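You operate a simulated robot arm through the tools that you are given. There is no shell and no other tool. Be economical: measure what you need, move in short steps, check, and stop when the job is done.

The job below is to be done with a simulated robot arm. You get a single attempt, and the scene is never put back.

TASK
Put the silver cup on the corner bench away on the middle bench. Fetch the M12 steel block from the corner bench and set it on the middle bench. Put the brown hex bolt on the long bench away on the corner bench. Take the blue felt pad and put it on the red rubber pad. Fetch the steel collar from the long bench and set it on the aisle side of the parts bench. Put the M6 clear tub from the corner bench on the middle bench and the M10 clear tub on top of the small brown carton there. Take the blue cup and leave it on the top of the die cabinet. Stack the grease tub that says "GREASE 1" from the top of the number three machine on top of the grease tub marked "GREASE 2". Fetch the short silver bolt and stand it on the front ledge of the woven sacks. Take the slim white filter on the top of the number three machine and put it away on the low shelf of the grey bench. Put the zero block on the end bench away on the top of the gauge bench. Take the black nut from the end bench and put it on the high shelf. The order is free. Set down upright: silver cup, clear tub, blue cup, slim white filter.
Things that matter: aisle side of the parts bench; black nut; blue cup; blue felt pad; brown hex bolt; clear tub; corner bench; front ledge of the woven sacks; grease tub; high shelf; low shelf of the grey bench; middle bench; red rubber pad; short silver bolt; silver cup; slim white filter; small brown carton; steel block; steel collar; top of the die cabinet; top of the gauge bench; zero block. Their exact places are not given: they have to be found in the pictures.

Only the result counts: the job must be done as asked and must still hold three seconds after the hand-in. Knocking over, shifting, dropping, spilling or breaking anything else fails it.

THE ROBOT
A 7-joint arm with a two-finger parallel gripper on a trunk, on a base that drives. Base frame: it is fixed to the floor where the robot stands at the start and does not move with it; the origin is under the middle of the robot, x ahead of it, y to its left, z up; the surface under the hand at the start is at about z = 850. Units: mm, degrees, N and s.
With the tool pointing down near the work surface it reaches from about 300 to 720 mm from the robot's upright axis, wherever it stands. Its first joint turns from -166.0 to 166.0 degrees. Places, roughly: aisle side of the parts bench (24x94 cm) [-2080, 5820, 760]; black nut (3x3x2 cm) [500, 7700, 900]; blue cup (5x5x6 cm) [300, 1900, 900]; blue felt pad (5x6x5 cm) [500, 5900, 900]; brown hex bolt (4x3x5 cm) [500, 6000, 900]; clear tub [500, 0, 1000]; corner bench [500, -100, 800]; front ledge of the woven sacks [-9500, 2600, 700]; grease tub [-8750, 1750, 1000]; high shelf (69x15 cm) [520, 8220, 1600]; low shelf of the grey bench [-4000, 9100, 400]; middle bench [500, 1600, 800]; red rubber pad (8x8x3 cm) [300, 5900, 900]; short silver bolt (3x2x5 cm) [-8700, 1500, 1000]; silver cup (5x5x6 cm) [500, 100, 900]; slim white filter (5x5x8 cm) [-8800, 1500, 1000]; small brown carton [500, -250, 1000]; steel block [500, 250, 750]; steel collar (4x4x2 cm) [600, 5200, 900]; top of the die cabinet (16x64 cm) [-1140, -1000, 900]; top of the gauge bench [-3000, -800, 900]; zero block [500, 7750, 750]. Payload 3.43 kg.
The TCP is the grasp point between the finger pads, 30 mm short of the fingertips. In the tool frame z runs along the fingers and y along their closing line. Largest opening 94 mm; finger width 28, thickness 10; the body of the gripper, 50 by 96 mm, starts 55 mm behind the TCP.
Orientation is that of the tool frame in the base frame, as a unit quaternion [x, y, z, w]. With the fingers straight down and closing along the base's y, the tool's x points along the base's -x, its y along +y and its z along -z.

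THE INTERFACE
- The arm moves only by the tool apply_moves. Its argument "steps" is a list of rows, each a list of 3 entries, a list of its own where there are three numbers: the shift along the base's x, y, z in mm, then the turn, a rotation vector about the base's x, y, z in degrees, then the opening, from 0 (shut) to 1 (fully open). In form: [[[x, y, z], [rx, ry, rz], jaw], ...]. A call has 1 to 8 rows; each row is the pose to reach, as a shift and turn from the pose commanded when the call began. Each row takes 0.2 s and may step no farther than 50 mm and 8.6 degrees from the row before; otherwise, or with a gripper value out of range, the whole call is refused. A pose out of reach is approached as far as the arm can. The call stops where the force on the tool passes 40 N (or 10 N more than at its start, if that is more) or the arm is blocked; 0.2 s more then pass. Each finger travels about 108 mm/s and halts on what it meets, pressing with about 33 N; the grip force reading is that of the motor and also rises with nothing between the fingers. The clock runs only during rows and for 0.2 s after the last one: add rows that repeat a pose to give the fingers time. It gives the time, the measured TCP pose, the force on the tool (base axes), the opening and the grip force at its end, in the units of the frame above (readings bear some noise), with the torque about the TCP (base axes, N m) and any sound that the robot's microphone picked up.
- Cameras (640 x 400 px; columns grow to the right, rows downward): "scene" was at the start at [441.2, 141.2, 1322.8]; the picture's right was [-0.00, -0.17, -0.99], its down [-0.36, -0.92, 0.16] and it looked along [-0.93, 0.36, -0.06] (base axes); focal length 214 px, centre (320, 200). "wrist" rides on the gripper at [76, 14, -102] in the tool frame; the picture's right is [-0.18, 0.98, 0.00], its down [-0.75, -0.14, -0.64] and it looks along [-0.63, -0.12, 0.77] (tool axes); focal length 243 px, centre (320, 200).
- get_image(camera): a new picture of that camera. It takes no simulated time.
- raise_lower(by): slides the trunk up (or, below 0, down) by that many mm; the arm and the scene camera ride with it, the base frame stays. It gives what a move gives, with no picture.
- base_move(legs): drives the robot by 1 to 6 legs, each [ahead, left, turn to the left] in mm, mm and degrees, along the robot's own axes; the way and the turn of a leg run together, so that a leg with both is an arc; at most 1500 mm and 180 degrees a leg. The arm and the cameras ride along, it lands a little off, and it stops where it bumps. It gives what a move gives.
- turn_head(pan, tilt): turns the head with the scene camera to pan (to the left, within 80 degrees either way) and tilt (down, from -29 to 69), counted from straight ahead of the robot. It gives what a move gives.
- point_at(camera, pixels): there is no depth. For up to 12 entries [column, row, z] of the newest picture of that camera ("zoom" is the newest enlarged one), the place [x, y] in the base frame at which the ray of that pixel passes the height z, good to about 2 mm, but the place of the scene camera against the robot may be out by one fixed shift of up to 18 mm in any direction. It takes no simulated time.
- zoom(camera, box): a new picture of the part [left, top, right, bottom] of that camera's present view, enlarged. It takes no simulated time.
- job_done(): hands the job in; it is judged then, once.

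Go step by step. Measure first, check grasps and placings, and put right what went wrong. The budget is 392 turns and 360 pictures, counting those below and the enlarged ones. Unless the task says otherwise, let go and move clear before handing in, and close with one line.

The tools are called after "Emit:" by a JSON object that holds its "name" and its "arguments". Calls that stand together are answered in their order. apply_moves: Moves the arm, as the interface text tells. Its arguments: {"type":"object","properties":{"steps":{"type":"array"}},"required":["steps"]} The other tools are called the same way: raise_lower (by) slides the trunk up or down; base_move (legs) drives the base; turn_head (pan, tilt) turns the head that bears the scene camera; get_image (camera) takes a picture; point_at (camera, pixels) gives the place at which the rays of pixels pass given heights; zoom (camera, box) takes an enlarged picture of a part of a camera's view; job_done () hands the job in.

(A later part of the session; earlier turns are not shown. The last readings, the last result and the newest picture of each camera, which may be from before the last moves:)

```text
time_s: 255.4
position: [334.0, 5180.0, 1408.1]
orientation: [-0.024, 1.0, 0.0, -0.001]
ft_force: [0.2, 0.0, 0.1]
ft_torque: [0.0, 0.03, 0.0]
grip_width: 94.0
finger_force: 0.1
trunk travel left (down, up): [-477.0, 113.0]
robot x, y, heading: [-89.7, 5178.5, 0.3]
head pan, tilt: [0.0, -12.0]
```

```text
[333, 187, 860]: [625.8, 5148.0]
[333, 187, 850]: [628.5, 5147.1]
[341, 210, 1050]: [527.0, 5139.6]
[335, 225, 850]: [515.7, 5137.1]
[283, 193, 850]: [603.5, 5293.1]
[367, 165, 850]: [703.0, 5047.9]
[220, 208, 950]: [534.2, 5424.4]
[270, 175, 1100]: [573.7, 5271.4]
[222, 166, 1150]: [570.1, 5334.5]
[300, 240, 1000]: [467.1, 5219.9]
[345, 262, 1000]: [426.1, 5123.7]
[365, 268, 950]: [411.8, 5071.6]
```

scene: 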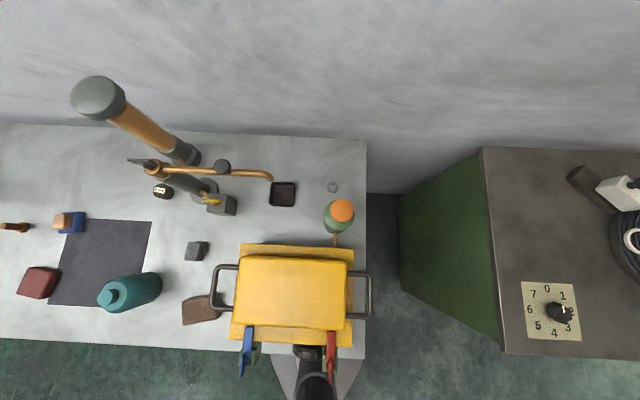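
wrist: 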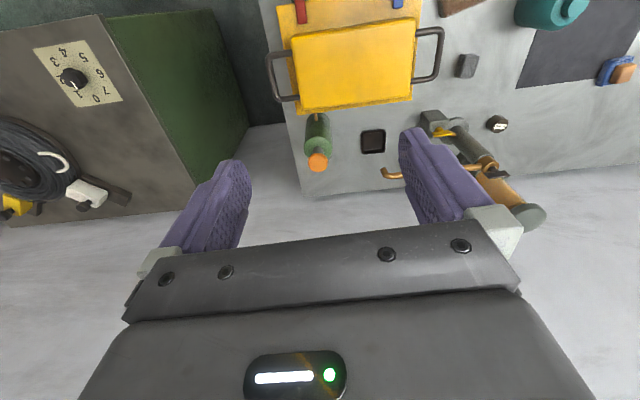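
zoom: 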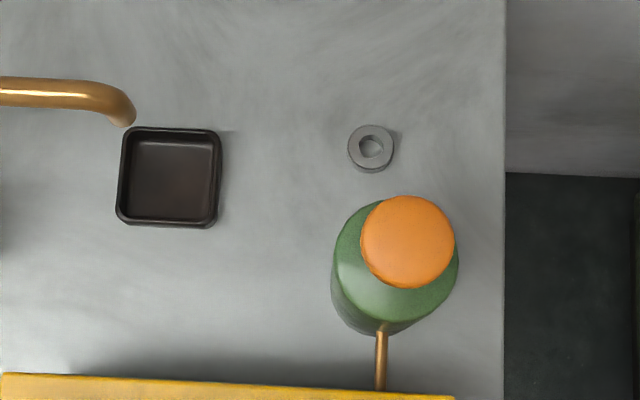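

Collar is at about (627,5147), right behind the pump. I shift the robot to about (0,5290) so it clears the bench leg, then turn the tool about −70° so the cameras avoid pump and faucet.

Emit:
{"name": "base_move", "arguments": {"legs": [[0, 110, 0], [85, 0, 0]]}}

Emit:
{"name": "apply_moves", "arguments": {"steps": [[[20, -15, 0], [0, 0, -8], 0.7], [[50, -30, 0], [0, 0, -16], 0.7], [[85, -45, 0], [0, 0, -24], 0.7], [[120, -60, 0], [0, 0, -32], 0.7], [[150, -80, 0], [0, 0, -40], 0.7], [[175, -110, 0], [0, 0, -48], 0.7], [[180, -130, 0], [0, 0, -56], 0.7], [[180, -140, 0], [0, 0, -64], 0.7]]}}

Emit:
{"name": "get_image", "arguments": {"camera": "wrist"}}

Emit:
{"name": "get_image", "arguments": {"camera": "scene"}}

```text
time_s: 257.3
position: [421.5, 5292.1, 1408.0]
orientation: [-0.025, 1.0, 0.001, -0.001]
ft_force: [0.7, -0.6, 0.6]
ft_torque: [-0.02, 0.05, -0.03]
grip_width: 94.1
finger_force: 0.1
trunk travel left (down, up): [-477.0, 113.0]
robot x, y, heading: [-3.6, 5291.3, 0.4]
head pan, tilt: [0.0, -12.0]
```

```text
time_s: 259.1
position: [599.1, 5150.7, 1409.1]
orientation: [0.51, 0.86, 0.001, 0.0]
ft_force: [-0.6, -0.9, 0.3]
ft_torque: [0.0, 0.02, 0.0]
grip_width: 65.8
finger_force: 0.0
trunk travel left (down, up): [-477.0, 113.0]
robot x, y, heading: [-2.9, 5288.5, 0.1]
head pan, tilt: [0.0, -12.0]
```

```text
261 pictures are left
```

wrist: 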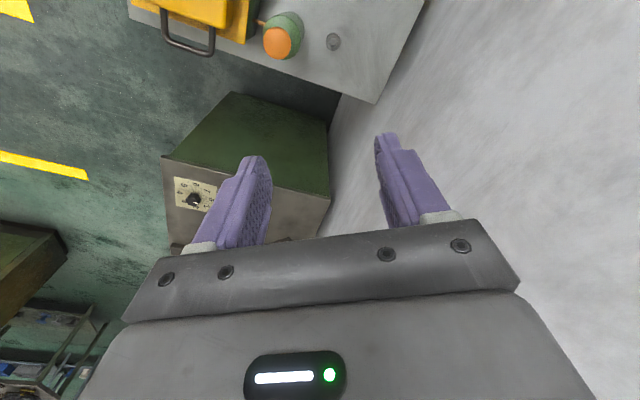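

```text
260 pictures are left
```

scene: 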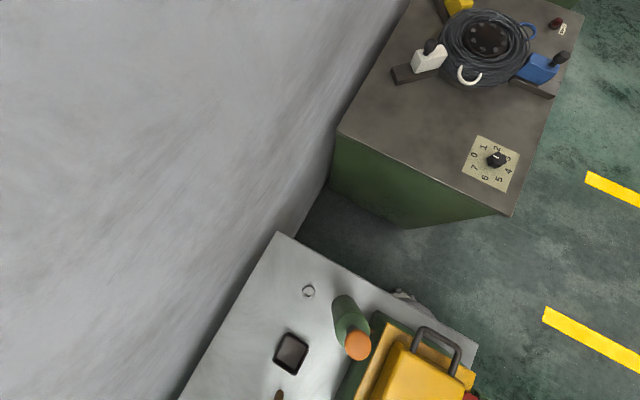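

The collar is at wrist (333,41). I lower the trunk 200 and re-measure.

Emit:
{"name": "raise_lower", "arguments": {"by": -200}}

Emit:
{"name": "get_image", "arguments": {"camera": "wrist"}}

```text
time_s: 261.3
position: [599.1, 5151.2, 1211.0]
orientation: [0.509, 0.861, 0.001, 0.001]
ft_force: [0.0, 0.1, -0.4]
ft_torque: [0.01, 0.01, -0.03]
grip_width: 65.9
finger_force: 0.0
trunk travel left (down, up): [-277.0, 313.0]
robot x, y, heading: [-5.1, 5288.8, 0.1]
head pan, tilt: [0.0, -12.0]
```

```text
259 pictures are left
```

wrist: 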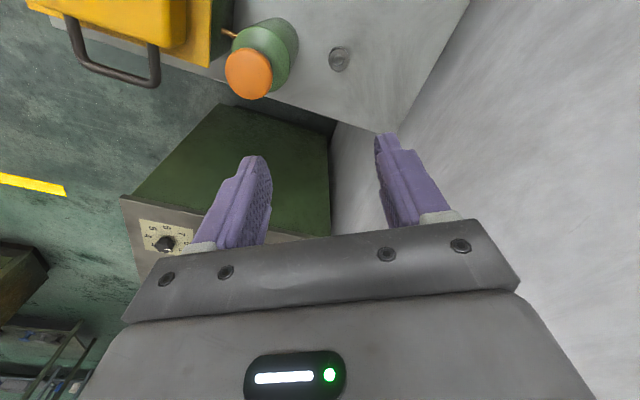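

Emit:
{"name": "point_at", "arguments": {"camera": "wrist", "pixels": [[339, 59, 870], [339, 59, 850], [248, 73, 1000], [248, 73, 1050], [285, 45, 850], [375, 128, 850]]}}

```text
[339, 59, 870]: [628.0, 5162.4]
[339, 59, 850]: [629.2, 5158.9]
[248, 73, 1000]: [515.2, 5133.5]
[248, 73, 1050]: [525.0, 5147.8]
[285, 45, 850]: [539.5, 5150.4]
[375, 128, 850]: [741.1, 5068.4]
```

Collar at (628,5160). Move over it and descend to ~1010, then check.

Emit:
{"name": "apply_moves", "arguments": {"steps": [[[29, 9, 0], [0, 0, -4], 0.7], [[29, 9, -50], [0, 0, -4], 0.7], [[29, 9, -100], [0, 0, -4], 0.7], [[29, 9, -150], [0, 0, -4], 0.7], [[29, 9, -200], [0, 0, -4], 0.7]]}}

Emit:
{"name": "get_image", "arguments": {"camera": "wrist"}}

Emit:
{"name": "zoom", "arguments": {"camera": "wrist", "box": [220, 40, 460, 200]}}

```text
time_s: 262.5
position: [627.7, 5161.4, 1006.7]
orientation: [0.539, 0.842, 0.002, 0.0]
ft_force: [0.1, -0.1, 0.1]
ft_torque: [-0.04, 0.04, 0.01]
grip_width: 65.6
finger_force: 0.1
trunk travel left (down, up): [-277.0, 313.0]
robot x, y, heading: [-5.1, 5290.8, 0.3]
head pan, tilt: [0.0, -12.0]
```

```text
258 pictures are left
```

wrist: 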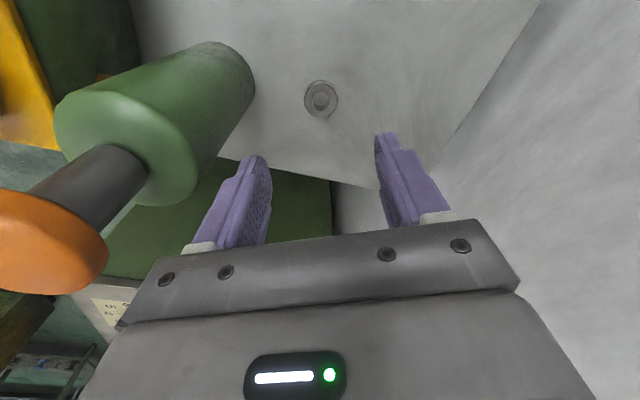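

```text
2.50 times, centred on (340, 120) of wrist
```

zoom: 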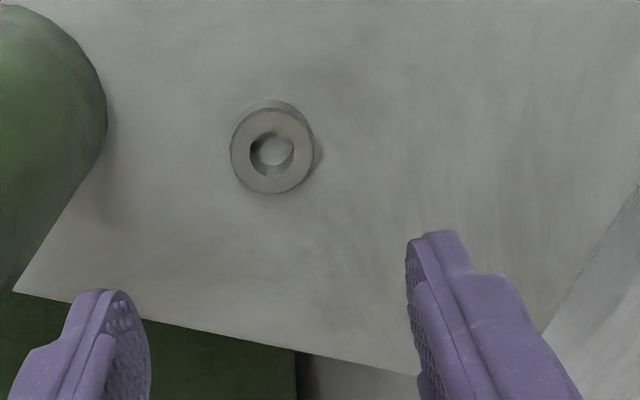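

Emit:
{"name": "point_at", "arguments": {"camera": "zoom", "pixels": [[272, 150, 868], [230, 150, 868], [314, 150, 868], [272, 150, 860], [108, 110, 850], [105, 130, 870]]}}

```text
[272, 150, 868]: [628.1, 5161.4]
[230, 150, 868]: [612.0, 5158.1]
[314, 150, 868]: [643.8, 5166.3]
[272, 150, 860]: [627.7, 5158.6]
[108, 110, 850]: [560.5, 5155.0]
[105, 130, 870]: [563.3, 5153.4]
```

Centre (628,5161), pump edge at x≈561. Descend to 883 and grip.

Emit:
{"name": "apply_moves", "arguments": {"steps": [[[1, 0, -45], [0, 0, 0], 0.65], [[1, 0, -90], [0, 0, 0], 0.65], [[1, 0, -115], [0, 0, 0], 0.65], [[1, 0, -123], [0, 0, 0], 0.65], [[1, 0, -123], [0, 0, 0], 0], [[1, 0, -123], [0, 0, 0], 0], [[1, 0, -123], [0, 0, 0], 0]]}}

Emit:
{"name": "get_image", "arguments": {"camera": "wrist"}}

```text
time_s: 264.1
position: [629.3, 5161.1, 885.1]
orientation: [0.539, 0.843, 0.001, 0.001]
ft_force: [0.3, 0.1, 0.7]
ft_torque: [0.01, 0.05, -0.03]
grip_width: 31.5
finger_force: 33.2
trunk travel left (down, up): [-277.0, 313.0]
robot x, y, heading: [-4.9, 5287.4, 0.3]
head pan, tilt: [0.0, -12.0]
```

```text
256 pictures are left
```

wrist: 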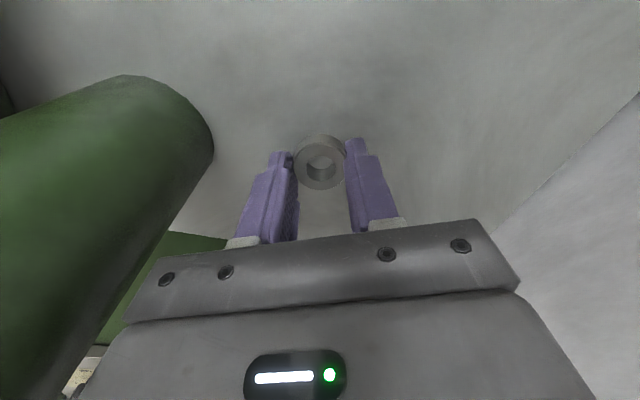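

Collar gripped (31.5 mm). Lift straight up.

Emit:
{"name": "apply_moves", "arguments": {"steps": [[[0, 0, 45], [0, 0, 0], 0], [[0, 0, 95], [0, 0, 0], 0], [[0, 0, 145], [0, 0, 0], 0], [[0, 0, 195], [0, 0, 0], 0], [[0, 0, 245], [0, 0, 0], 0], [[0, 0, 295], [0, 0, 0], 0]]}}

Emit:
{"name": "raise_lower", "arguments": {"by": 150}}

Emit:
{"name": "apply_moves", "arguments": {"steps": [[[-20, 10, 0], [0, 0, 8], 0], [[-50, 20, 0], [0, 0, 16], 0], [[-90, 40, 0], [0, 0, 24], 0], [[-130, 60, 0], [0, 0, 32], 0], [[-165, 80, 0], [0, 0, 40], 0], [[-195, 100, 0], [0, 0, 48], 0], [[-205, 115, 0], [0, 0, 56], 0], [[-205, 125, 0], [0, 0, 64], 0]]}}

Emit:
{"name": "get_image", "arguments": {"camera": "wrist"}}

```text
time_s: 265.5
position: [627.9, 5160.5, 1182.0]
orientation: [0.539, 0.842, -0.001, -0.001]
ft_force: [-0.1, -0.6, -0.2]
ft_torque: [-0.02, -0.03, 0.01]
grip_width: 31.7
finger_force: 33.2
trunk travel left (down, up): [-277.0, 313.0]
robot x, y, heading: [1.2, 5292.0, 0.4]
head pan, tilt: [0.0, -12.0]
```

```text
time_s: 267.2
position: [628.2, 5161.2, 1330.8]
orientation: [0.539, 0.842, 0.0, -0.001]
ft_force: [-0.3, 0.4, -0.8]
ft_torque: [0.02, -0.03, -0.02]
grip_width: 31.7
finger_force: 33.2
trunk travel left (down, up): [-427.0, 163.0]
robot x, y, heading: [-5.6, 5287.2, -0.2]
head pan, tilt: [0.0, -12.0]
```

```text
time_s: 269.0
position: [422.7, 5288.1, 1331.4]
orientation: [0.009, 1.0, -0.001, 0.0]
ft_force: [-0.8, -0.2, 0.5]
ft_torque: [-0.03, -0.01, 0.0]
grip_width: 31.6
finger_force: 32.9
trunk travel left (down, up): [-427.0, 163.0]
robot x, y, heading: [-5.2, 5292.7, 0.1]
head pan, tilt: [0.0, -12.0]
```

```text
255 pictures are left
```

wrist: 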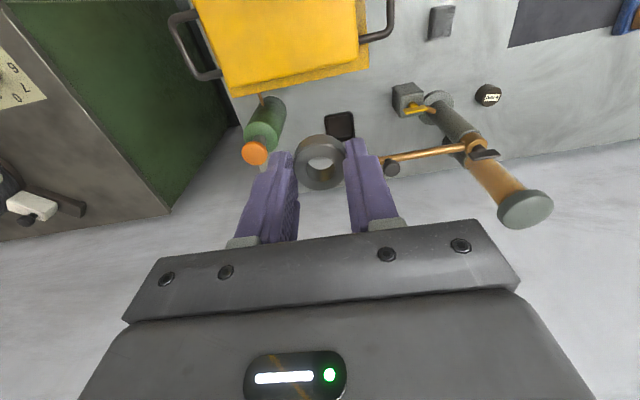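

Collar held. Back away, turn 180° and look for the parts bench.

Emit:
{"name": "base_move", "arguments": {"legs": [[-430, 0, 0], [0, 0, 90], [0, 0, 90]]}}

Emit:
{"name": "turn_head", "arguments": {"pan": 0, "tilt": -28}}

Emit:
{"name": "get_image", "arguments": {"camera": "scene"}}

Emit:
{"name": "turn_head", "arguments": {"pan": -55, "tilt": -20}}

Emit:
{"name": "get_image", "arguments": {"camera": "scene"}}

```text
time_s: 279.2
position: [-860.8, 5301.6, 1332.2]
orientation: [1.0, -0.021, 0.0, 0.001]
ft_force: [0.0, 0.1, -1.5]
ft_torque: [-0.01, 0.02, 0.02]
grip_width: 31.5
finger_force: 32.9
trunk travel left (down, up): [-427.0, 163.0]
robot x, y, heading: [-428.5, 5286.3, 179.2]
head pan, tilt: [0.0, -12.0]
```

```text
time_s: 280.0
position: [-861.2, 5300.8, 1331.0]
orientation: [1.0, -0.021, 0.0, 0.001]
ft_force: [-0.4, -0.3, 0.6]
ft_torque: [-0.02, 0.0, -0.01]
grip_width: 31.6
finger_force: 32.6
trunk travel left (down, up): [-427.0, 163.0]
robot x, y, heading: [-437.2, 5291.8, 179.0]
head pan, tilt: [0.0, -28.0]
```

```text
254 pictures are left
```

scene: 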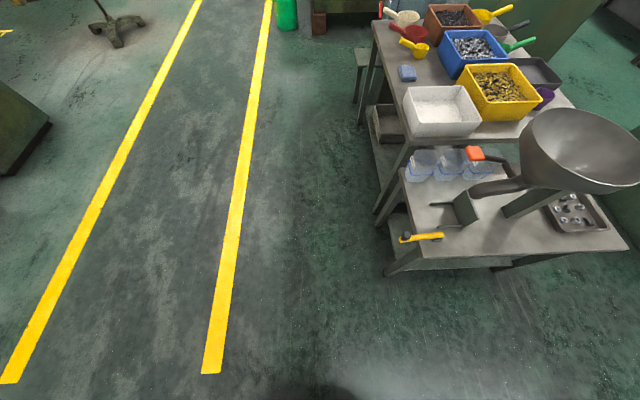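

```text
time_s: 281.3
position: [-861.6, 5301.1, 1329.5]
orientation: [1.0, -0.02, 0.0, 0.0]
ft_force: [-0.5, -0.6, -0.6]
ft_torque: [-0.02, -0.02, 0.01]
grip_width: 31.4
finger_force: 33.0
trunk travel left (down, up): [-427.0, 163.0]
robot x, y, heading: [-431.2, 5288.2, 179.1]
head pan, tilt: [-55.0, -20.0]
```

```text
253 pictures are left
```

scene: 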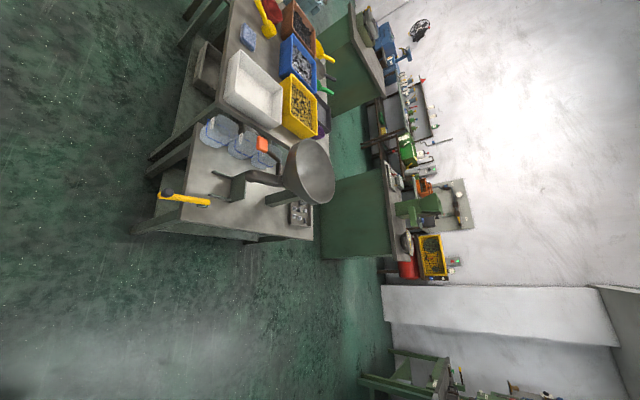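

The parts bench with bins is ahead-right; its free aisle strip is left of the bins (400,110). I measure from a fresh view.

Emit:
{"name": "turn_head", "arguments": {"pan": -20, "tilt": -28}}

Emit:
{"name": "get_image", "arguments": {"camera": "scene"}}

```text
time_s: 282.3
position: [-860.8, 5301.8, 1330.5]
orientation: [1.0, -0.02, 0.0, 0.0]
ft_force: [-0.8, 0.3, 0.4]
ft_torque: [-0.01, 0.0, -0.02]
grip_width: 31.5
finger_force: 33.2
trunk travel left (down, up): [-427.0, 163.0]
robot x, y, heading: [-432.8, 5291.1, 178.9]
head pan, tilt: [-20.0, -28.0]
```

```text
252 pictures are left
```

scene: 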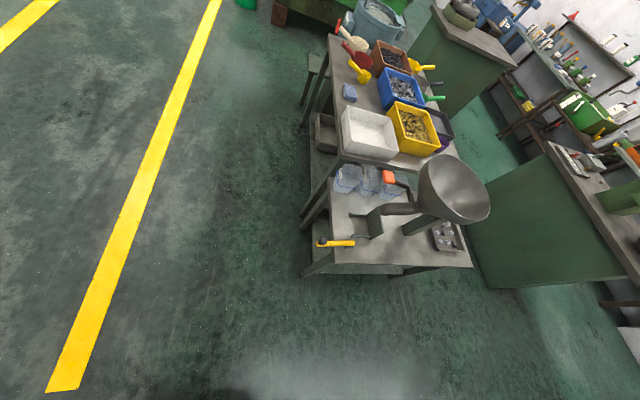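

Emit:
{"name": "point_at", "arguments": {"camera": "scene", "pixels": [[338, 158, 760], [330, 60, 760], [335, 30, 760], [345, 95, 760], [350, 70, 760], [345, 115, 760], [458, 155, 760], [305, 275, 0], [300, 230, 0], [340, 48, 760]]}}

```text
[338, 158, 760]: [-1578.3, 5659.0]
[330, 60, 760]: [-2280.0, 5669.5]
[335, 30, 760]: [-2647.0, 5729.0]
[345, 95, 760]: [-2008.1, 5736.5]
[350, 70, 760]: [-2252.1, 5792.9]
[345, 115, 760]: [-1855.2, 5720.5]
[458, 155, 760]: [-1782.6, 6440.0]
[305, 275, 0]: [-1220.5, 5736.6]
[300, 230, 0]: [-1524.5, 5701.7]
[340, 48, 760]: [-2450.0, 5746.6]
```

Free strip around y≈5740-5900, x≈-2150. I drive to (-2100,5200) and turn to face it.

Emit:
{"name": "base_move", "arguments": {"legs": [[1400, 100, 0], [270, 0, 0], [0, 0, -89]]}}

Emit:
{"name": "turn_head", "arguments": {"pan": 0, "tilt": -20}}

Emit:
{"name": "get_image", "arguments": {"camera": "scene"}}

Emit:
{"name": "get_image", "arguments": {"camera": "wrist"}}

```text
time_s: 294.7
position: [-2133.3, 5640.9, 1332.1]
orientation: [-0.7, 0.715, 0.001, -0.001]
ft_force: [0.1, -0.7, -0.4]
ft_torque: [0.01, -0.02, 0.0]
grip_width: 31.1
finger_force: 33.2
trunk travel left (down, up): [-427.0, 163.0]
robot x, y, heading: [-2138.1, 5212.8, 90.1]
head pan, tilt: [-20.0, -28.0]
```

```text
time_s: 295.5
position: [-2134.2, 5640.7, 1331.8]
orientation: [-0.7, 0.714, 0.001, -0.001]
ft_force: [-0.1, -0.4, -0.6]
ft_torque: [0.0, 0.01, 0.01]
grip_width: 31.5
finger_force: 33.1
trunk travel left (down, up): [-427.0, 163.0]
robot x, y, heading: [-2135.2, 5214.5, 90.3]
head pan, tilt: [0.0, -20.0]
```

```text
251 pictures are left
```

scene: 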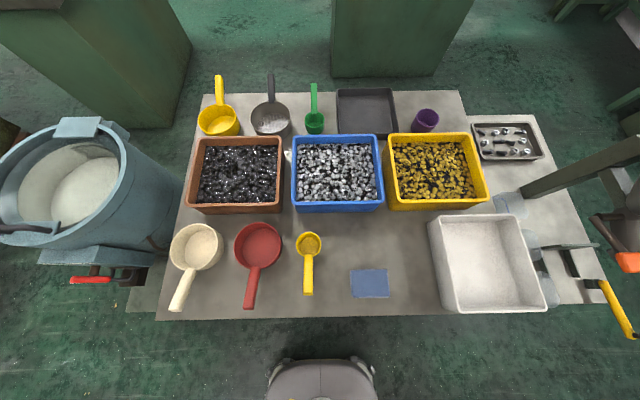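

```text
250 pictures are left
```

wrist: 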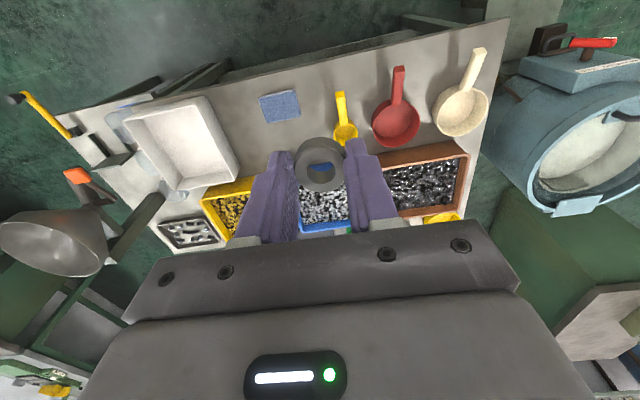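

Free places: between cloth and white bin (405,260), or between cloth and yellow scoop (337,265). Measure.

Emit:
{"name": "point_at", "arguments": {"camera": "scene", "pixels": [[388, 285, 760], [434, 270, 830], [437, 300, 760], [405, 250, 760], [351, 285, 760], [316, 285, 760], [400, 213, 760], [370, 318, 760]]}}

Emit:
{"name": "point_at", "arguments": {"camera": "wrist", "pixels": [[260, 100, 760], [300, 110, 760], [223, 115, 760], [240, 150, 760], [285, 88, 760], [335, 120, 760], [262, 125, 760]]}}

```text
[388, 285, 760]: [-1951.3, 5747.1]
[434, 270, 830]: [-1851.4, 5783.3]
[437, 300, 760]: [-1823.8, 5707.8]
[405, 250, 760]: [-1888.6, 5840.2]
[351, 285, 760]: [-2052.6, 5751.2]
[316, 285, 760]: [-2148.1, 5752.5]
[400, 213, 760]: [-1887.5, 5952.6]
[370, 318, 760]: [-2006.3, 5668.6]
```

```text
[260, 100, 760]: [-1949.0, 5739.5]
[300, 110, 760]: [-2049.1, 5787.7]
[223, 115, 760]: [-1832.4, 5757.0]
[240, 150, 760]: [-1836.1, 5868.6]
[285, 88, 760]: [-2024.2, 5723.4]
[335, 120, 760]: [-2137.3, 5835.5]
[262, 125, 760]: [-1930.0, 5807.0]
```

I'll set it at about (-1960,5860). Drive closer/right, lower the trunk.

Emit:
{"name": "base_move", "arguments": {"legs": [[90, -160, 0]]}}

Emit:
{"name": "raise_lower", "arguments": {"by": -220}}

Emit:
{"name": "get_image", "arguments": {"camera": "wrist"}}

```text
time_s: 297.1
position: [-1970.0, 5732.8, 1331.1]
orientation: [-0.699, 0.715, -0.001, -0.001]
ft_force: [0.5, -0.5, -0.4]
ft_torque: [0.01, 0.02, 0.01]
grip_width: 31.3
finger_force: 33.0
trunk travel left (down, up): [-427.0, 163.0]
robot x, y, heading: [-1976.0, 5302.7, 90.2]
head pan, tilt: [0.0, -20.0]
```

```text
time_s: 299.4
position: [-1971.3, 5732.6, 1111.6]
orientation: [-0.699, 0.715, 0.001, -0.001]
ft_force: [0.5, -0.6, -0.7]
ft_torque: [-0.04, -0.02, 0.0]
grip_width: 31.5
finger_force: 32.8
trunk travel left (down, up): [-207.0, 383.0]
robot x, y, heading: [-1974.8, 5305.0, 90.0]
head pan, tilt: [0.0, -20.0]
```

```text
249 pictures are left
```

wrist: 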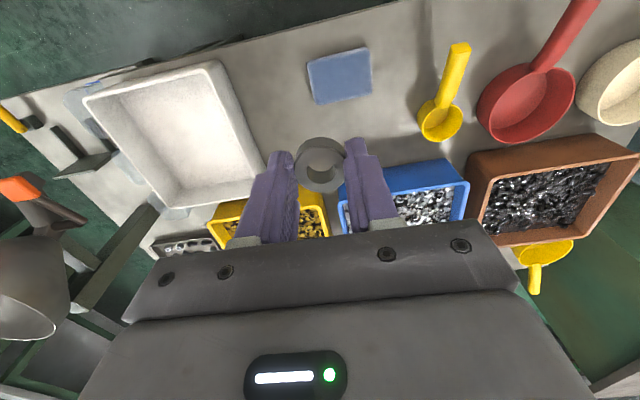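

Emit:
{"name": "point_at", "arguments": {"camera": "wrist", "pixels": [[317, 104, 760], [372, 95, 760], [212, 210, 840], [348, 183, 840], [450, 162, 840], [258, 170, 830], [215, 70, 830], [278, 150, 760]]}}

```text
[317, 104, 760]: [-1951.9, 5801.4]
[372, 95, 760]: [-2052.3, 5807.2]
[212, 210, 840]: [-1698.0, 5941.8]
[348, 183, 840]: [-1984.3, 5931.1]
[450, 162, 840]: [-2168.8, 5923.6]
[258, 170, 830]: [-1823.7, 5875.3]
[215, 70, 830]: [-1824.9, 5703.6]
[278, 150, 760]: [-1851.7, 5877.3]
```

I'll rotate the tool +90° so the head points over the flat cloth rather than the bins, and place at (-1915,5850).

Emit:
{"name": "apply_moves", "arguments": {"steps": [[[5, 15, 0], [0, 0, 8], 0], [[10, 30, 0], [0, 0, 16], 0], [[15, 45, 0], [0, 0, 24], 0], [[25, 60, 0], [0, 0, 32], 0], [[35, 75, 0], [0, 0, 40], 0], [[45, 90, 0], [0, 0, 48], 0], [[55, 105, 0], [0, 0, 56], 0], [[56, 117, 0], [0, 0, 64], 0]]}}

Emit:
{"name": "apply_moves", "arguments": {"steps": [[[0, 0, -30], [0, 0, 8], 0], [[0, 0, -60], [0, 0, 16], 0], [[0, 0, -100], [0, 0, 24], 0], [[0, 0, -150], [0, 0, 24], 0], [[0, 0, -200], [0, 0, 24], 0]]}}

Emit:
{"name": "get_image", "arguments": {"camera": "wrist"}}

Emit:
{"name": "get_image", "arguments": {"camera": "scene"}}

```text
time_s: 301.2
position: [-1917.7, 5848.0, 1110.3]
orientation: [0.972, -0.234, -0.001, 0.001]
ft_force: [1.0, -0.2, -0.5]
ft_torque: [0.03, 0.0, 0.0]
grip_width: 31.1
finger_force: 33.2
trunk travel left (down, up): [-207.0, 383.0]
robot x, y, heading: [-1976.0, 5303.0, 90.0]
head pan, tilt: [0.0, -20.0]
```

```text
time_s: 302.4
position: [-1914.9, 5850.7, 911.0]
orientation: [1.0, -0.028, 0.0, 0.001]
ft_force: [-0.5, 0.8, -1.2]
ft_torque: [0.0, 0.03, -0.01]
grip_width: 31.4
finger_force: 32.8
trunk travel left (down, up): [-207.0, 383.0]
robot x, y, heading: [-1974.8, 5301.9, 90.0]
head pan, tilt: [0.0, -20.0]
```

```text
248 pictures are left
```

wrist: 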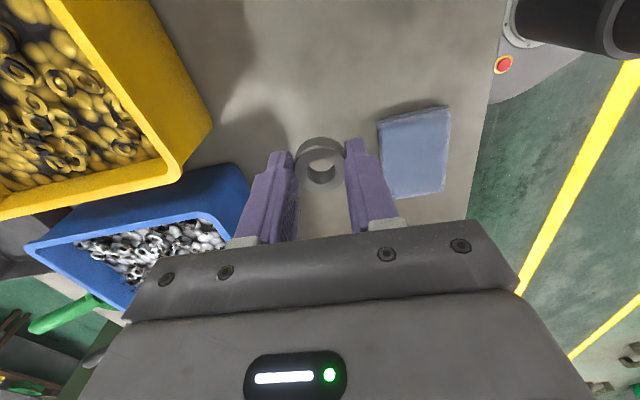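

```text
247 pictures are left
```

scene: 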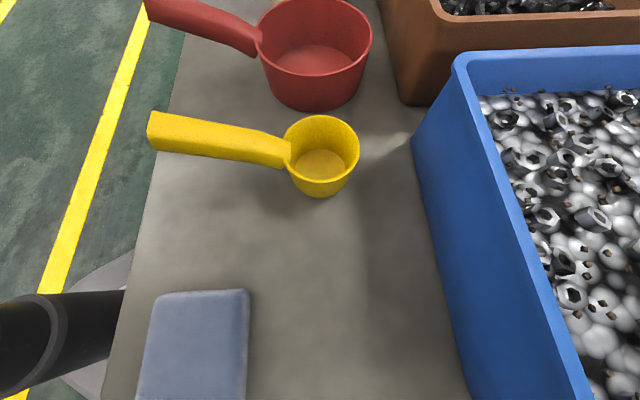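

Clear below. Descend to contact.

Emit:
{"name": "apply_moves", "arguments": {"steps": [[[0, 0, -45], [0, 0, 0], 0], [[0, 0, -85], [0, 0, 0], 0], [[0, 0, -103], [0, 0, 0], 0], [[0, 0, -108], [0, 0, 0], 0], [[0, 0, -112], [0, 0, 0], 0], [[0, 0, -115], [0, 0, 0], 0], [[0, 0, -117], [0, 0, 0], 0]]}}

Emit:
{"name": "get_image", "arguments": {"camera": "wrist"}}

```text
time_s: 304.0
position: [-1915.7, 5849.0, 794.7]
orientation: [1.0, -0.028, 0.0, 0.0]
ft_force: [0.5, -0.8, 6.0]
ft_torque: [0.01, 0.03, 0.01]
grip_width: 31.7
finger_force: 33.7
trunk travel left (down, up): [-207.0, 383.0]
robot x, y, heading: [-1973.3, 5304.1, 90.1]
head pan, tilt: [0.0, -20.0]
```

```text
246 pictures are left
```

wrist: 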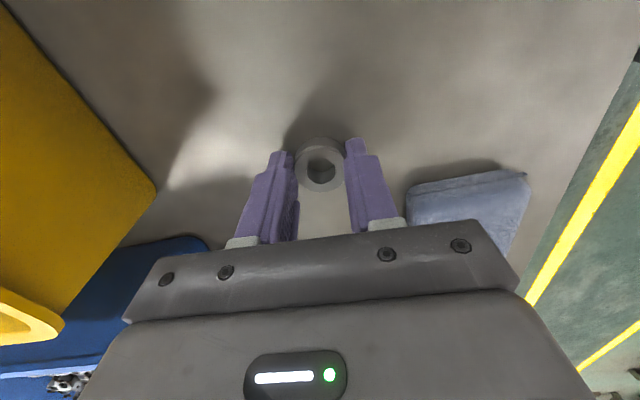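

Contact at 794.7 (6 N). Release to a partial opening, then rise.

Emit:
{"name": "apply_moves", "arguments": {"steps": [[[0, 0, 0], [0, 0, 0], 0.6], [[0, 0, 0], [0, 0, 0], 0.6], [[0, 0, 0], [0, 0, 0], 0.6], [[0, 0, 40], [0, 0, 0], 0.6], [[0, 0, 90], [0, 0, 0], 0.6], [[0, 0, 140], [0, 0, 0], 0.6], [[0, 0, 190], [0, 0, 0], 0.6], [[0, 0, 240], [0, 0, 0], 0.6]]}}

Emit:
{"name": "get_image", "arguments": {"camera": "wrist"}}

```text
time_s: 305.8
position: [-1915.6, 5848.1, 1034.9]
orientation: [1.0, -0.029, -0.001, 0.0]
ft_force: [-0.1, -1.0, -0.2]
ft_torque: [-0.01, 0.0, -0.01]
grip_width: 56.1
finger_force: 0.1
trunk travel left (down, up): [-207.0, 383.0]
robot x, y, heading: [-1972.0, 5305.0, 90.1]
head pan, tilt: [0.0, -20.0]
```

```text
245 pictures are left
```

wrist: 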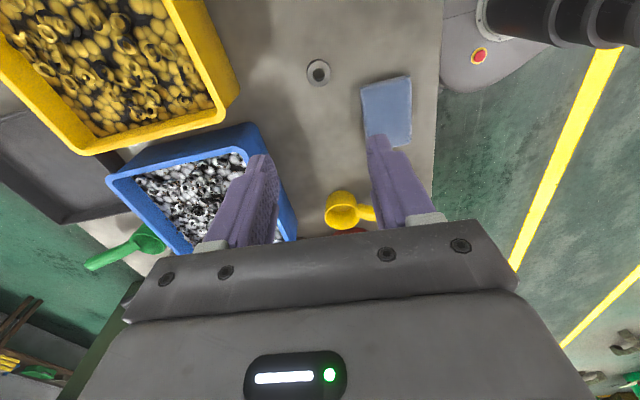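

Collar placed on the aisle strip. Retract, restore yaw, and drive to the long bench at y≈5900.

Emit:
{"name": "apply_moves", "arguments": {"steps": [[[-5, -20, 30], [0, 0, -8], 1], [[-10, -40, 60], [0, 0, -16], 1], [[-15, -60, 90], [0, 0, -24], 1], [[-25, -80, 110], [0, 0, -32], 1], [[-35, -100, 130], [0, 0, -40], 1], [[-45, -115, 150], [0, 0, -48], 1], [[-50, -120, 160], [0, 0, -56], 1], [[-55, -120, 160], [0, 0, -64], 1]]}}

Emit:
{"name": "apply_moves", "arguments": {"steps": [[[0, 0, 0], [0, 0, -8], 1], [[0, 0, 0], [0, 0, -16], 1], [[0, 0, 0], [0, 0, -23], 1]]}}

Emit:
{"name": "base_move", "arguments": {"legs": [[-150, 0, 0], [0, 0, -90], [1450, 0, 0], [100, 0, 0], [0, 720, 0]]}}

Emit:
{"name": "get_image", "arguments": {"camera": "scene"}}

```text
time_s: 307.6
position: [-1970.6, 5729.3, 1194.6]
orientation: [0.832, -0.555, 0.0, 0.002]
ft_force: [0.6, 0.1, -0.1]
ft_torque: [0.01, 0.0, -0.01]
grip_width: 94.0
finger_force: 0.0
trunk travel left (down, up): [-207.0, 383.0]
robot x, y, heading: [-1977.0, 5306.1, 90.1]
head pan, tilt: [0.0, -20.0]
```

```text
time_s: 308.4
position: [-1970.0, 5729.5, 1193.5]
orientation: [-0.705, 0.709, 0.001, -0.001]
ft_force: [-0.4, 0.0, 0.0]
ft_torque: [-0.02, -0.03, -0.02]
grip_width: 93.9
finger_force: 0.0
trunk travel left (down, up): [-207.0, 383.0]
robot x, y, heading: [-1977.9, 5309.1, 89.7]
head pan, tilt: [0.0, -20.0]
```

```text
time_s: 324.8
position: [31.8, 5817.6, 1193.8]
orientation: [0.021, 1.0, 0.001, 0.001]
ft_force: [0.1, 0.5, -0.5]
ft_torque: [0.01, 0.01, 0.02]
grip_width: 94.0
finger_force: 0.2
trunk travel left (down, up): [-207.0, 383.0]
robot x, y, heading: [-391.8, 5840.1, -2.0]
head pan, tilt: [0.0, -20.0]
```

```text
244 pictures are left
```

scene: 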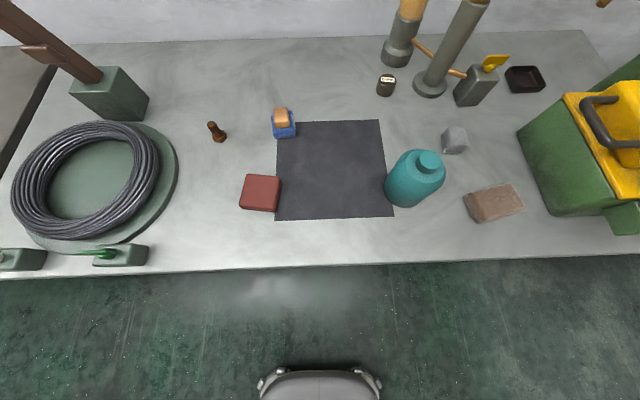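

Blue pad at (283,127) with a tan piece on it; red pad at (262,193); brown bolt at (216,131). Zoom closer.

Emit:
{"name": "base_move", "arguments": {"legs": [[180, 50, 2]]}}

Emit:
{"name": "zoom", "arguments": {"camera": "scene", "box": [180, 80, 420, 280]}}

Emit:
{"name": "get_image", "arguments": {"camera": "wrist"}}

```text
time_s: 326.4
position: [213.5, 5879.3, 1194.2]
orientation: [0.004, 1.0, 0.0, 0.0]
ft_force: [-0.1, 0.5, -0.4]
ft_torque: [0.0, 0.03, -0.02]
grip_width: 93.7
finger_force: 0.1
trunk travel left (down, up): [-207.0, 383.0]
robot x, y, heading: [-211.8, 5885.4, -0.1]
head pan, tilt: [0.0, -20.0]
```

```text
2.00 times, centred on (300, 180) of scene
```

zoom: 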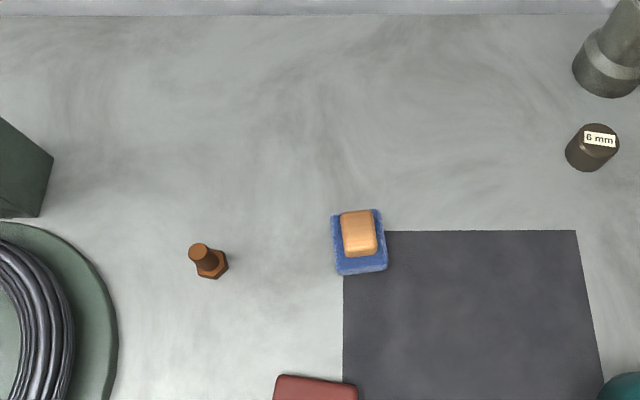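

```text
242 pictures are left
```

wrist: 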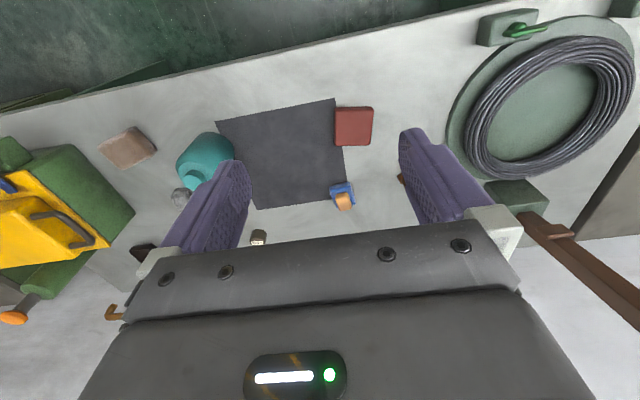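

The tan piece looks like a wooden handle on the felt pad (stated height 5 cm). I advance 130 and measure with the wrist camera.

Emit:
{"name": "base_move", "arguments": {"legs": [[130, 0, 0]]}}

Emit:
{"name": "apply_moves", "arguments": {"steps": [[[40, 5, -20], [0, 0, 0], 1], [[70, 10, -60], [0, 0, 0], 1], [[70, 10, -100], [0, 0, 0], 1]]}}

Emit:
{"name": "get_image", "arguments": {"camera": "wrist"}}

Emit:
{"name": "zoom", "arguments": {"camera": "wrist", "box": [260, 40, 440, 180]}}

```text
time_s: 327.6
position: [343.1, 5880.6, 1193.0]
orientation: [0.002, 1.0, 0.001, -0.001]
ft_force: [0.1, -0.1, 0.3]
ft_torque: [-0.02, 0.04, 0.01]
grip_width: 93.9
finger_force: 0.1
trunk travel left (down, up): [-207.0, 383.0]
robot x, y, heading: [-84.2, 5887.9, 0.2]
head pan, tilt: [0.0, -20.0]
```

```text
refused: row 2 steps farther than a row can; nothing moved
```

```text
241 pictures are left
```

wrist: 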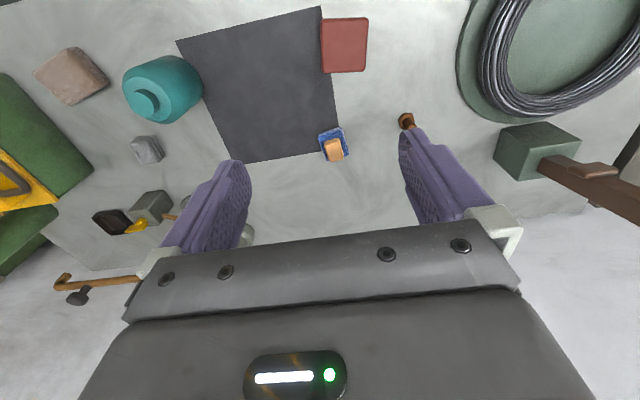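

```text
2.86 times, centred on (350, 110) of wrist
```

zoom: 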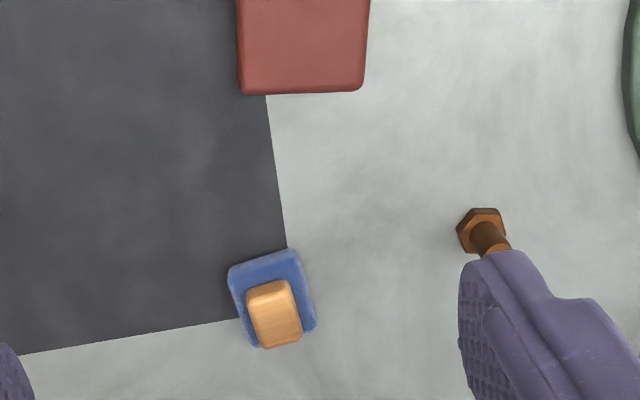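

Emit:
{"name": "point_at", "arguments": {"camera": "wrist", "pixels": [[334.3, 149, 900], [334.3, 149, 890], [329, 135, 870], [321, 17, 875], [369, 17, 875], [367, 72, 875], [322, 74, 875], [404, 122, 850], [414, 126, 900]]}}

Emit:
{"name": "apply_moves", "arguments": {"steps": [[[40, 5, -20], [0, 0, 0], 1], [[80, 10, -40], [0, 0, 0], 1], [[100, 12, -80], [0, 0, 0], 1], [[105, 12, -125], [0, 0, 0], 1]]}}

Emit:
{"name": "zoom", "arguments": {"camera": "wrist", "box": [240, 20, 440, 180]}}

```text
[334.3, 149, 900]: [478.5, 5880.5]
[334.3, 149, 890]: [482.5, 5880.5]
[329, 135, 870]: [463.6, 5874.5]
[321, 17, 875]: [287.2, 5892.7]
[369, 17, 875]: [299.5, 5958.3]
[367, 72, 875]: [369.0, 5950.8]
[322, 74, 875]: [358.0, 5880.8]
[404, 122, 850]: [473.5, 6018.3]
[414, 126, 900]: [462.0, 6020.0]
```

```text
time_s: 328.6
position: [446.9, 5893.3, 1068.4]
orientation: [0.002, 1.0, 0.001, 0.0]
ft_force: [-0.5, 0.2, 0.1]
ft_torque: [-0.03, 0.03, -0.01]
grip_width: 94.0
finger_force: 0.0
trunk travel left (down, up): [-207.0, 383.0]
robot x, y, heading: [-76.5, 5883.3, 0.1]
head pan, tilt: [0.0, -20.0]
```

```text
2.50 times, centred on (340, 100) of wrist
```

zoom: 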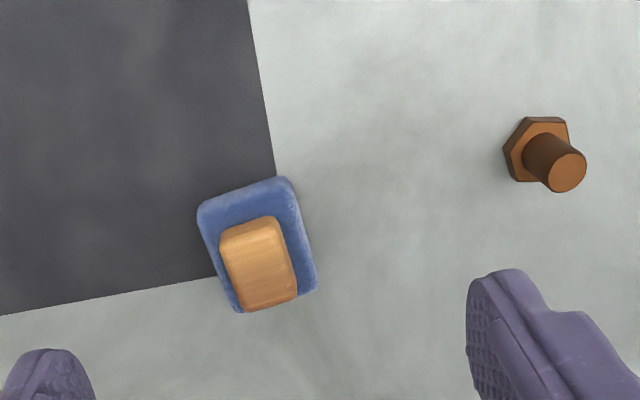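

Emit:
{"name": "point_at", "arguments": {"camera": "zoom", "pixels": [[222, 238, 900], [282, 222, 900], [297, 295, 900], [241, 310, 900], [260, 268, 900], [260, 268, 890], [198, 212, 868], [288, 178, 868], [316, 288, 868], [240, 312, 868], [566, 172, 900], [530, 150, 858]]}}

```text
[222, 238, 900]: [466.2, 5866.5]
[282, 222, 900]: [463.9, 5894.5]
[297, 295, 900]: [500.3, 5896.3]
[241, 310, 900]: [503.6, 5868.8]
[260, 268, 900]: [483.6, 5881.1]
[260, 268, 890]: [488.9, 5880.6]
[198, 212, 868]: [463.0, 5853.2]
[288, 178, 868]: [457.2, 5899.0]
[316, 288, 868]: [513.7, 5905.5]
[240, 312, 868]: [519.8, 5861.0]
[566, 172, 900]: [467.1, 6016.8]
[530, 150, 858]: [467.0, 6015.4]
```

Handle centre ≈ (487,5881), ~28 mm wide, top ≈ 895. I grip the handle at TCP z≈902.

Emit:
{"name": "apply_moves", "arguments": {"steps": [[[20, -6, -35], [0, 0, 2], 0.7], [[40, -12, -70], [0, 0, 4], 0.7], [[40, -12, -115], [0, 0, 4], 0.7], [[40, -12, -150], [0, 0, 4], 0.7], [[40, -12, -166], [0, 0, 4], 0.7]]}}

Emit:
{"name": "get_image", "arguments": {"camera": "wrist"}}

```text
time_s: 329.8
position: [487.5, 5878.9, 902.7]
orientation: [-0.032, 0.999, 0.001, 0.001]
ft_force: [-0.9, -0.1, 0.1]
ft_torque: [-0.02, 0.04, 0.0]
grip_width: 66.1
finger_force: 0.1
trunk travel left (down, up): [-207.0, 383.0]
robot x, y, heading: [-82.1, 5890.5, 0.2]
head pan, tilt: [0.0, -20.0]
```

```text
238 pictures are left
```

wrist: 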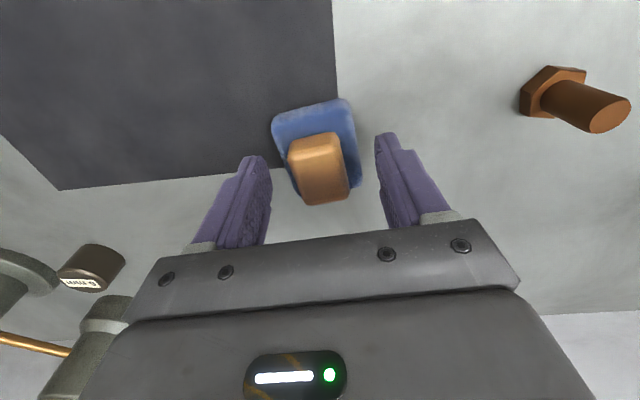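

Well centred. Close and lift a bit.

Emit:
{"name": "apply_moves", "arguments": {"steps": [[[0, 0, 0], [0, 0, 0], 0], [[0, 0, 0], [0, 0, 0], 0], [[0, 0, 0], [0, 0, 0], 0], [[0, 0, 40], [0, 0, 0], 0], [[0, 0, 80], [0, 0, 0], 0]]}}

Emit:
{"name": "get_image", "arguments": {"camera": "wrist"}}

```text
time_s: 331.0
position: [486.0, 5880.0, 983.6]
orientation: [-0.031, 1.0, 0.001, -0.001]
ft_force: [0.1, 0.2, 0.3]
ft_torque: [-0.01, -0.04, 0.0]
grip_width: 28.7
finger_force: 33.6
trunk travel left (down, up): [-207.0, 383.0]
robot x, y, heading: [-83.8, 5887.4, 0.3]
head pan, tilt: [0.0, -20.0]
```

```text
237 pictures are left
```

wrist: 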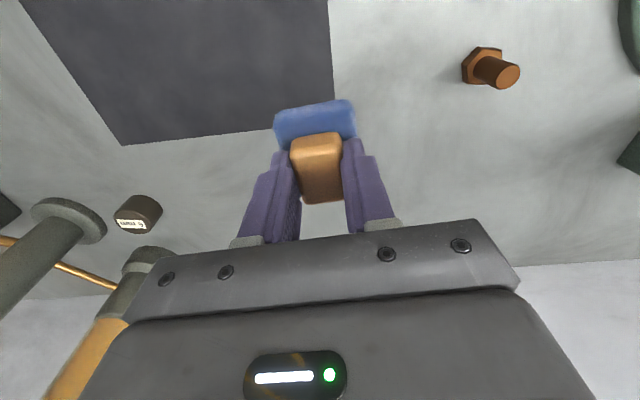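

One piece indeed. Move over the red pad and re-measure it.

Emit:
{"name": "apply_moves", "arguments": {"steps": [[[-40, 10, 20], [0, 0, -1], 0], [[-80, 20, 40], [0, 0, -2], 0], [[-120, 30, 60], [0, 0, -4], 0], [[-150, 40, 60], [0, 0, -4], 0]]}}

Emit:
{"name": "get_image", "arguments": {"camera": "wrist"}}

```text
time_s: 332.0
position: [335.3, 5921.5, 1043.1]
orientation: [0.003, 1.0, 0.001, 0.0]
ft_force: [0.0, -0.7, -1.1]
ft_torque: [0.02, -0.04, -0.01]
grip_width: 28.7
finger_force: 33.1
trunk travel left (down, up): [-207.0, 383.0]
robot x, y, heading: [-81.0, 5885.2, -0.1]
head pan, tilt: [0.0, -20.0]
```

```text
236 pictures are left
```

wrist: 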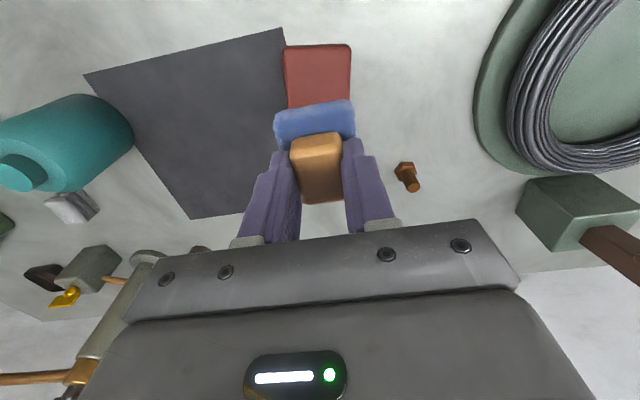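

Emit:
{"name": "point_at", "arguments": {"camera": "wrist", "pixels": [[284, 50, 875], [350, 46, 875], [350, 100, 875], [287, 106, 875], [284, 50, 880], [350, 46, 880]]}}

Emit:
{"name": "zoom", "arguments": {"camera": "wrist", "box": [260, 30, 380, 130]}}

```text
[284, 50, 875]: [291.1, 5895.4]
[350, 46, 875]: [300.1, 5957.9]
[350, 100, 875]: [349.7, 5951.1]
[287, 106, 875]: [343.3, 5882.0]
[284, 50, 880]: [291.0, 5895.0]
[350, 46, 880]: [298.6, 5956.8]
```

```text
4.00 times, centred on (320, 80) of wrist
```

zoom: 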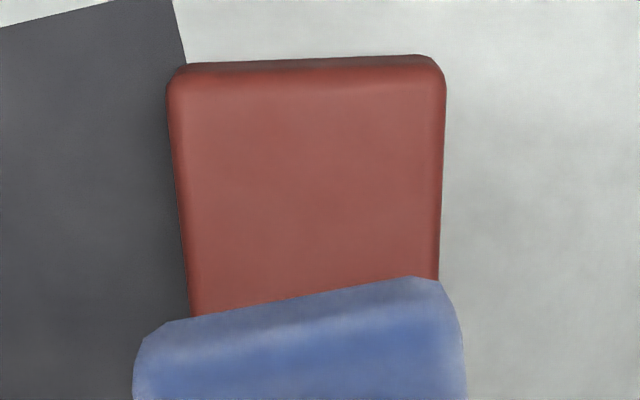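

Red pad centre ≈ (329,5921), turned about −8°. Align and descend by feel.

Emit:
{"name": "apply_moves", "arguments": {"steps": [[[-6, 0, -40], [0, 0, -8], 0], [[-6, 0, -80], [0, 0, -8], 0], [[-6, 0, -98], [0, 0, -8], 0], [[-6, 0, -104], [0, 0, -8], 0], [[-6, 0, -108], [0, 0, -8], 0], [[-6, 0, -112], [0, 0, -8], 0]]}}

Emit:
{"name": "get_image", "arguments": {"camera": "wrist"}}

```text
time_s: 333.4
position: [331.9, 5920.0, 929.6]
orientation: [0.071, 0.997, 0.001, 0.0]
ft_force: [-0.1, 0.9, -0.6]
ft_torque: [-0.01, -0.02, -0.02]
grip_width: 29.1
finger_force: 32.6
trunk travel left (down, up): [-207.0, 383.0]
robot x, y, heading: [-85.0, 5892.1, 0.3]
head pan, tilt: [0.0, -20.0]
```

```text
234 pictures are left
```

wrist: 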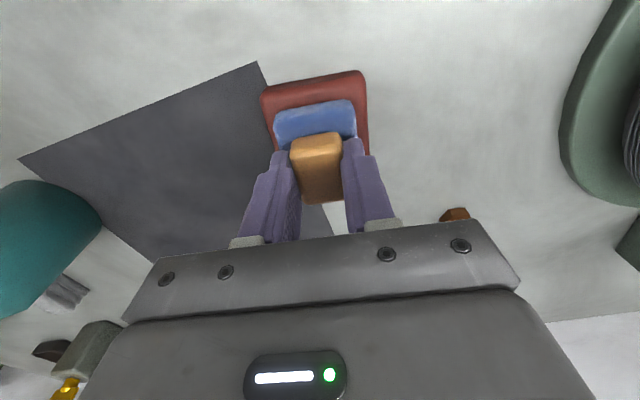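

Aligned well. Continue down in small steps.

Emit:
{"name": "apply_moves", "arguments": {"steps": [[[0, 0, -2], [0, 0, 0], 0], [[0, 0, -4], [0, 0, 0], 0], [[0, 0, -6], [0, 0, 0], 0], [[0, 0, -8], [0, 0, 0], 0], [[0, 0, -10], [0, 0, 0], 0]]}}

```text
time_s: 334.3
position: [330.4, 5920.2, 927.0]
orientation: [0.072, 0.997, 0.001, 0.004]
ft_force: [-5.3, -0.8, 25.8]
ft_torque: [-0.03, 0.63, 0.04]
grip_width: 28.8
finger_force: 33.2
trunk travel left (down, up): [-207.0, 383.0]
robot x, y, heading: [-82.6, 5887.6, 0.3]
head pan, tilt: [0.0, -20.0]
stopped in row 4: the force on the tool passed its limit at 44 N (the readings are from after the stop); the commanded pose is now the measured one
```

Contact. Ease up a little, release and rise.

Emit:
{"name": "apply_moves", "arguments": {"steps": [[[0, 0, 0.5], [0, 0, 0], 0], [[0, 0, 0.5], [0, 0, 0], 1], [[0, 0, 0.5], [0, 0, 0], 1], [[0, 0, 0.5], [0, 0, 0], 1], [[0, 0, 40], [0, 0, 0], 1], [[0, 0, 90], [0, 0, 0], 1], [[0, 0, 140], [0, 0, 0], 1], [[0, 0, 180], [0, 0, 8], 1]]}}

Emit:
{"name": "get_image", "arguments": {"camera": "wrist"}}

Emit:
{"name": "get_image", "arguments": {"camera": "scene"}}

```text
time_s: 336.1
position: [329.3, 5918.8, 1106.5]
orientation: [0.002, 1.0, 0.0, 0.003]
ft_force: [-0.7, -0.2, -0.3]
ft_torque: [0.0, -0.03, 0.02]
grip_width: 94.1
finger_force: 0.0
trunk travel left (down, up): [-207.0, 383.0]
robot x, y, heading: [-84.6, 5886.7, 0.2]
head pan, tilt: [0.0, -20.0]
```

```text
233 pictures are left
```

wrist: 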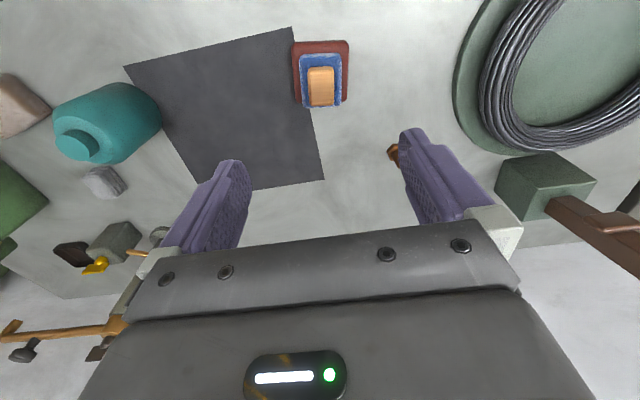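

```text
232 pictures are left
```

scene: 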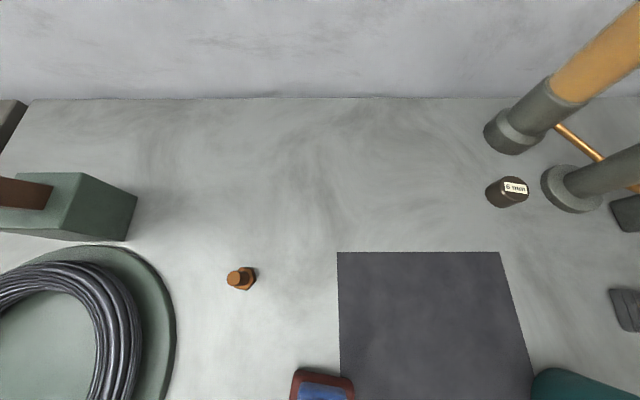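

Felt pad sits on the red pad. Now to the end bench: back off and look along +y.

Emit:
{"name": "base_move", "arguments": {"legs": [[-380, 0, 0], [0, 0, 90]]}}

Emit:
{"name": "turn_head", "arguments": {"pan": 0, "tilt": -28}}

Emit:
{"name": "get_image", "arguments": {"camera": "scene"}}

```text
time_s: 342.4
position: [-502.1, 6298.4, 1106.4]
orientation: [0.711, -0.703, -0.002, -0.002]
ft_force: [0.1, 0.3, 0.1]
ft_torque: [0.02, 0.01, 0.05]
grip_width: 94.1
finger_force: 0.0
trunk travel left (down, up): [-207.0, 383.0]
robot x, y, heading: [-464.3, 5888.1, 91.0]
head pan, tilt: [0.0, -20.0]
```

```text
time_s: 343.0
position: [-501.8, 6298.4, 1105.5]
orientation: [0.712, -0.702, -0.002, -0.002]
ft_force: [0.2, 0.3, 1.2]
ft_torque: [-0.01, -0.01, 0.02]
grip_width: 93.9
finger_force: 0.1
trunk travel left (down, up): [-207.0, 383.0]
robot x, y, heading: [-462.1, 5883.2, 91.1]
head pan, tilt: [0.0, -28.0]
```

```text
231 pictures are left
```

scene: 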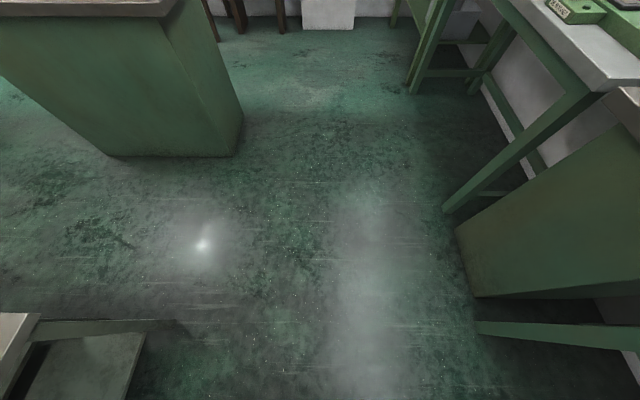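

Emit:
{"name": "point_at", "arguments": {"camera": "scene", "pixels": [[236, 155, 0], [243, 125, 0], [410, 92, 0], [445, 210, 0], [355, 28, 0], [285, 32, 0]]}}

```text
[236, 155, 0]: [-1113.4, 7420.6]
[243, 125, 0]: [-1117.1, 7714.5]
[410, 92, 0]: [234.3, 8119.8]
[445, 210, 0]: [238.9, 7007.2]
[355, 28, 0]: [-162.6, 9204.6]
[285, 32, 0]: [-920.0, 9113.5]
```

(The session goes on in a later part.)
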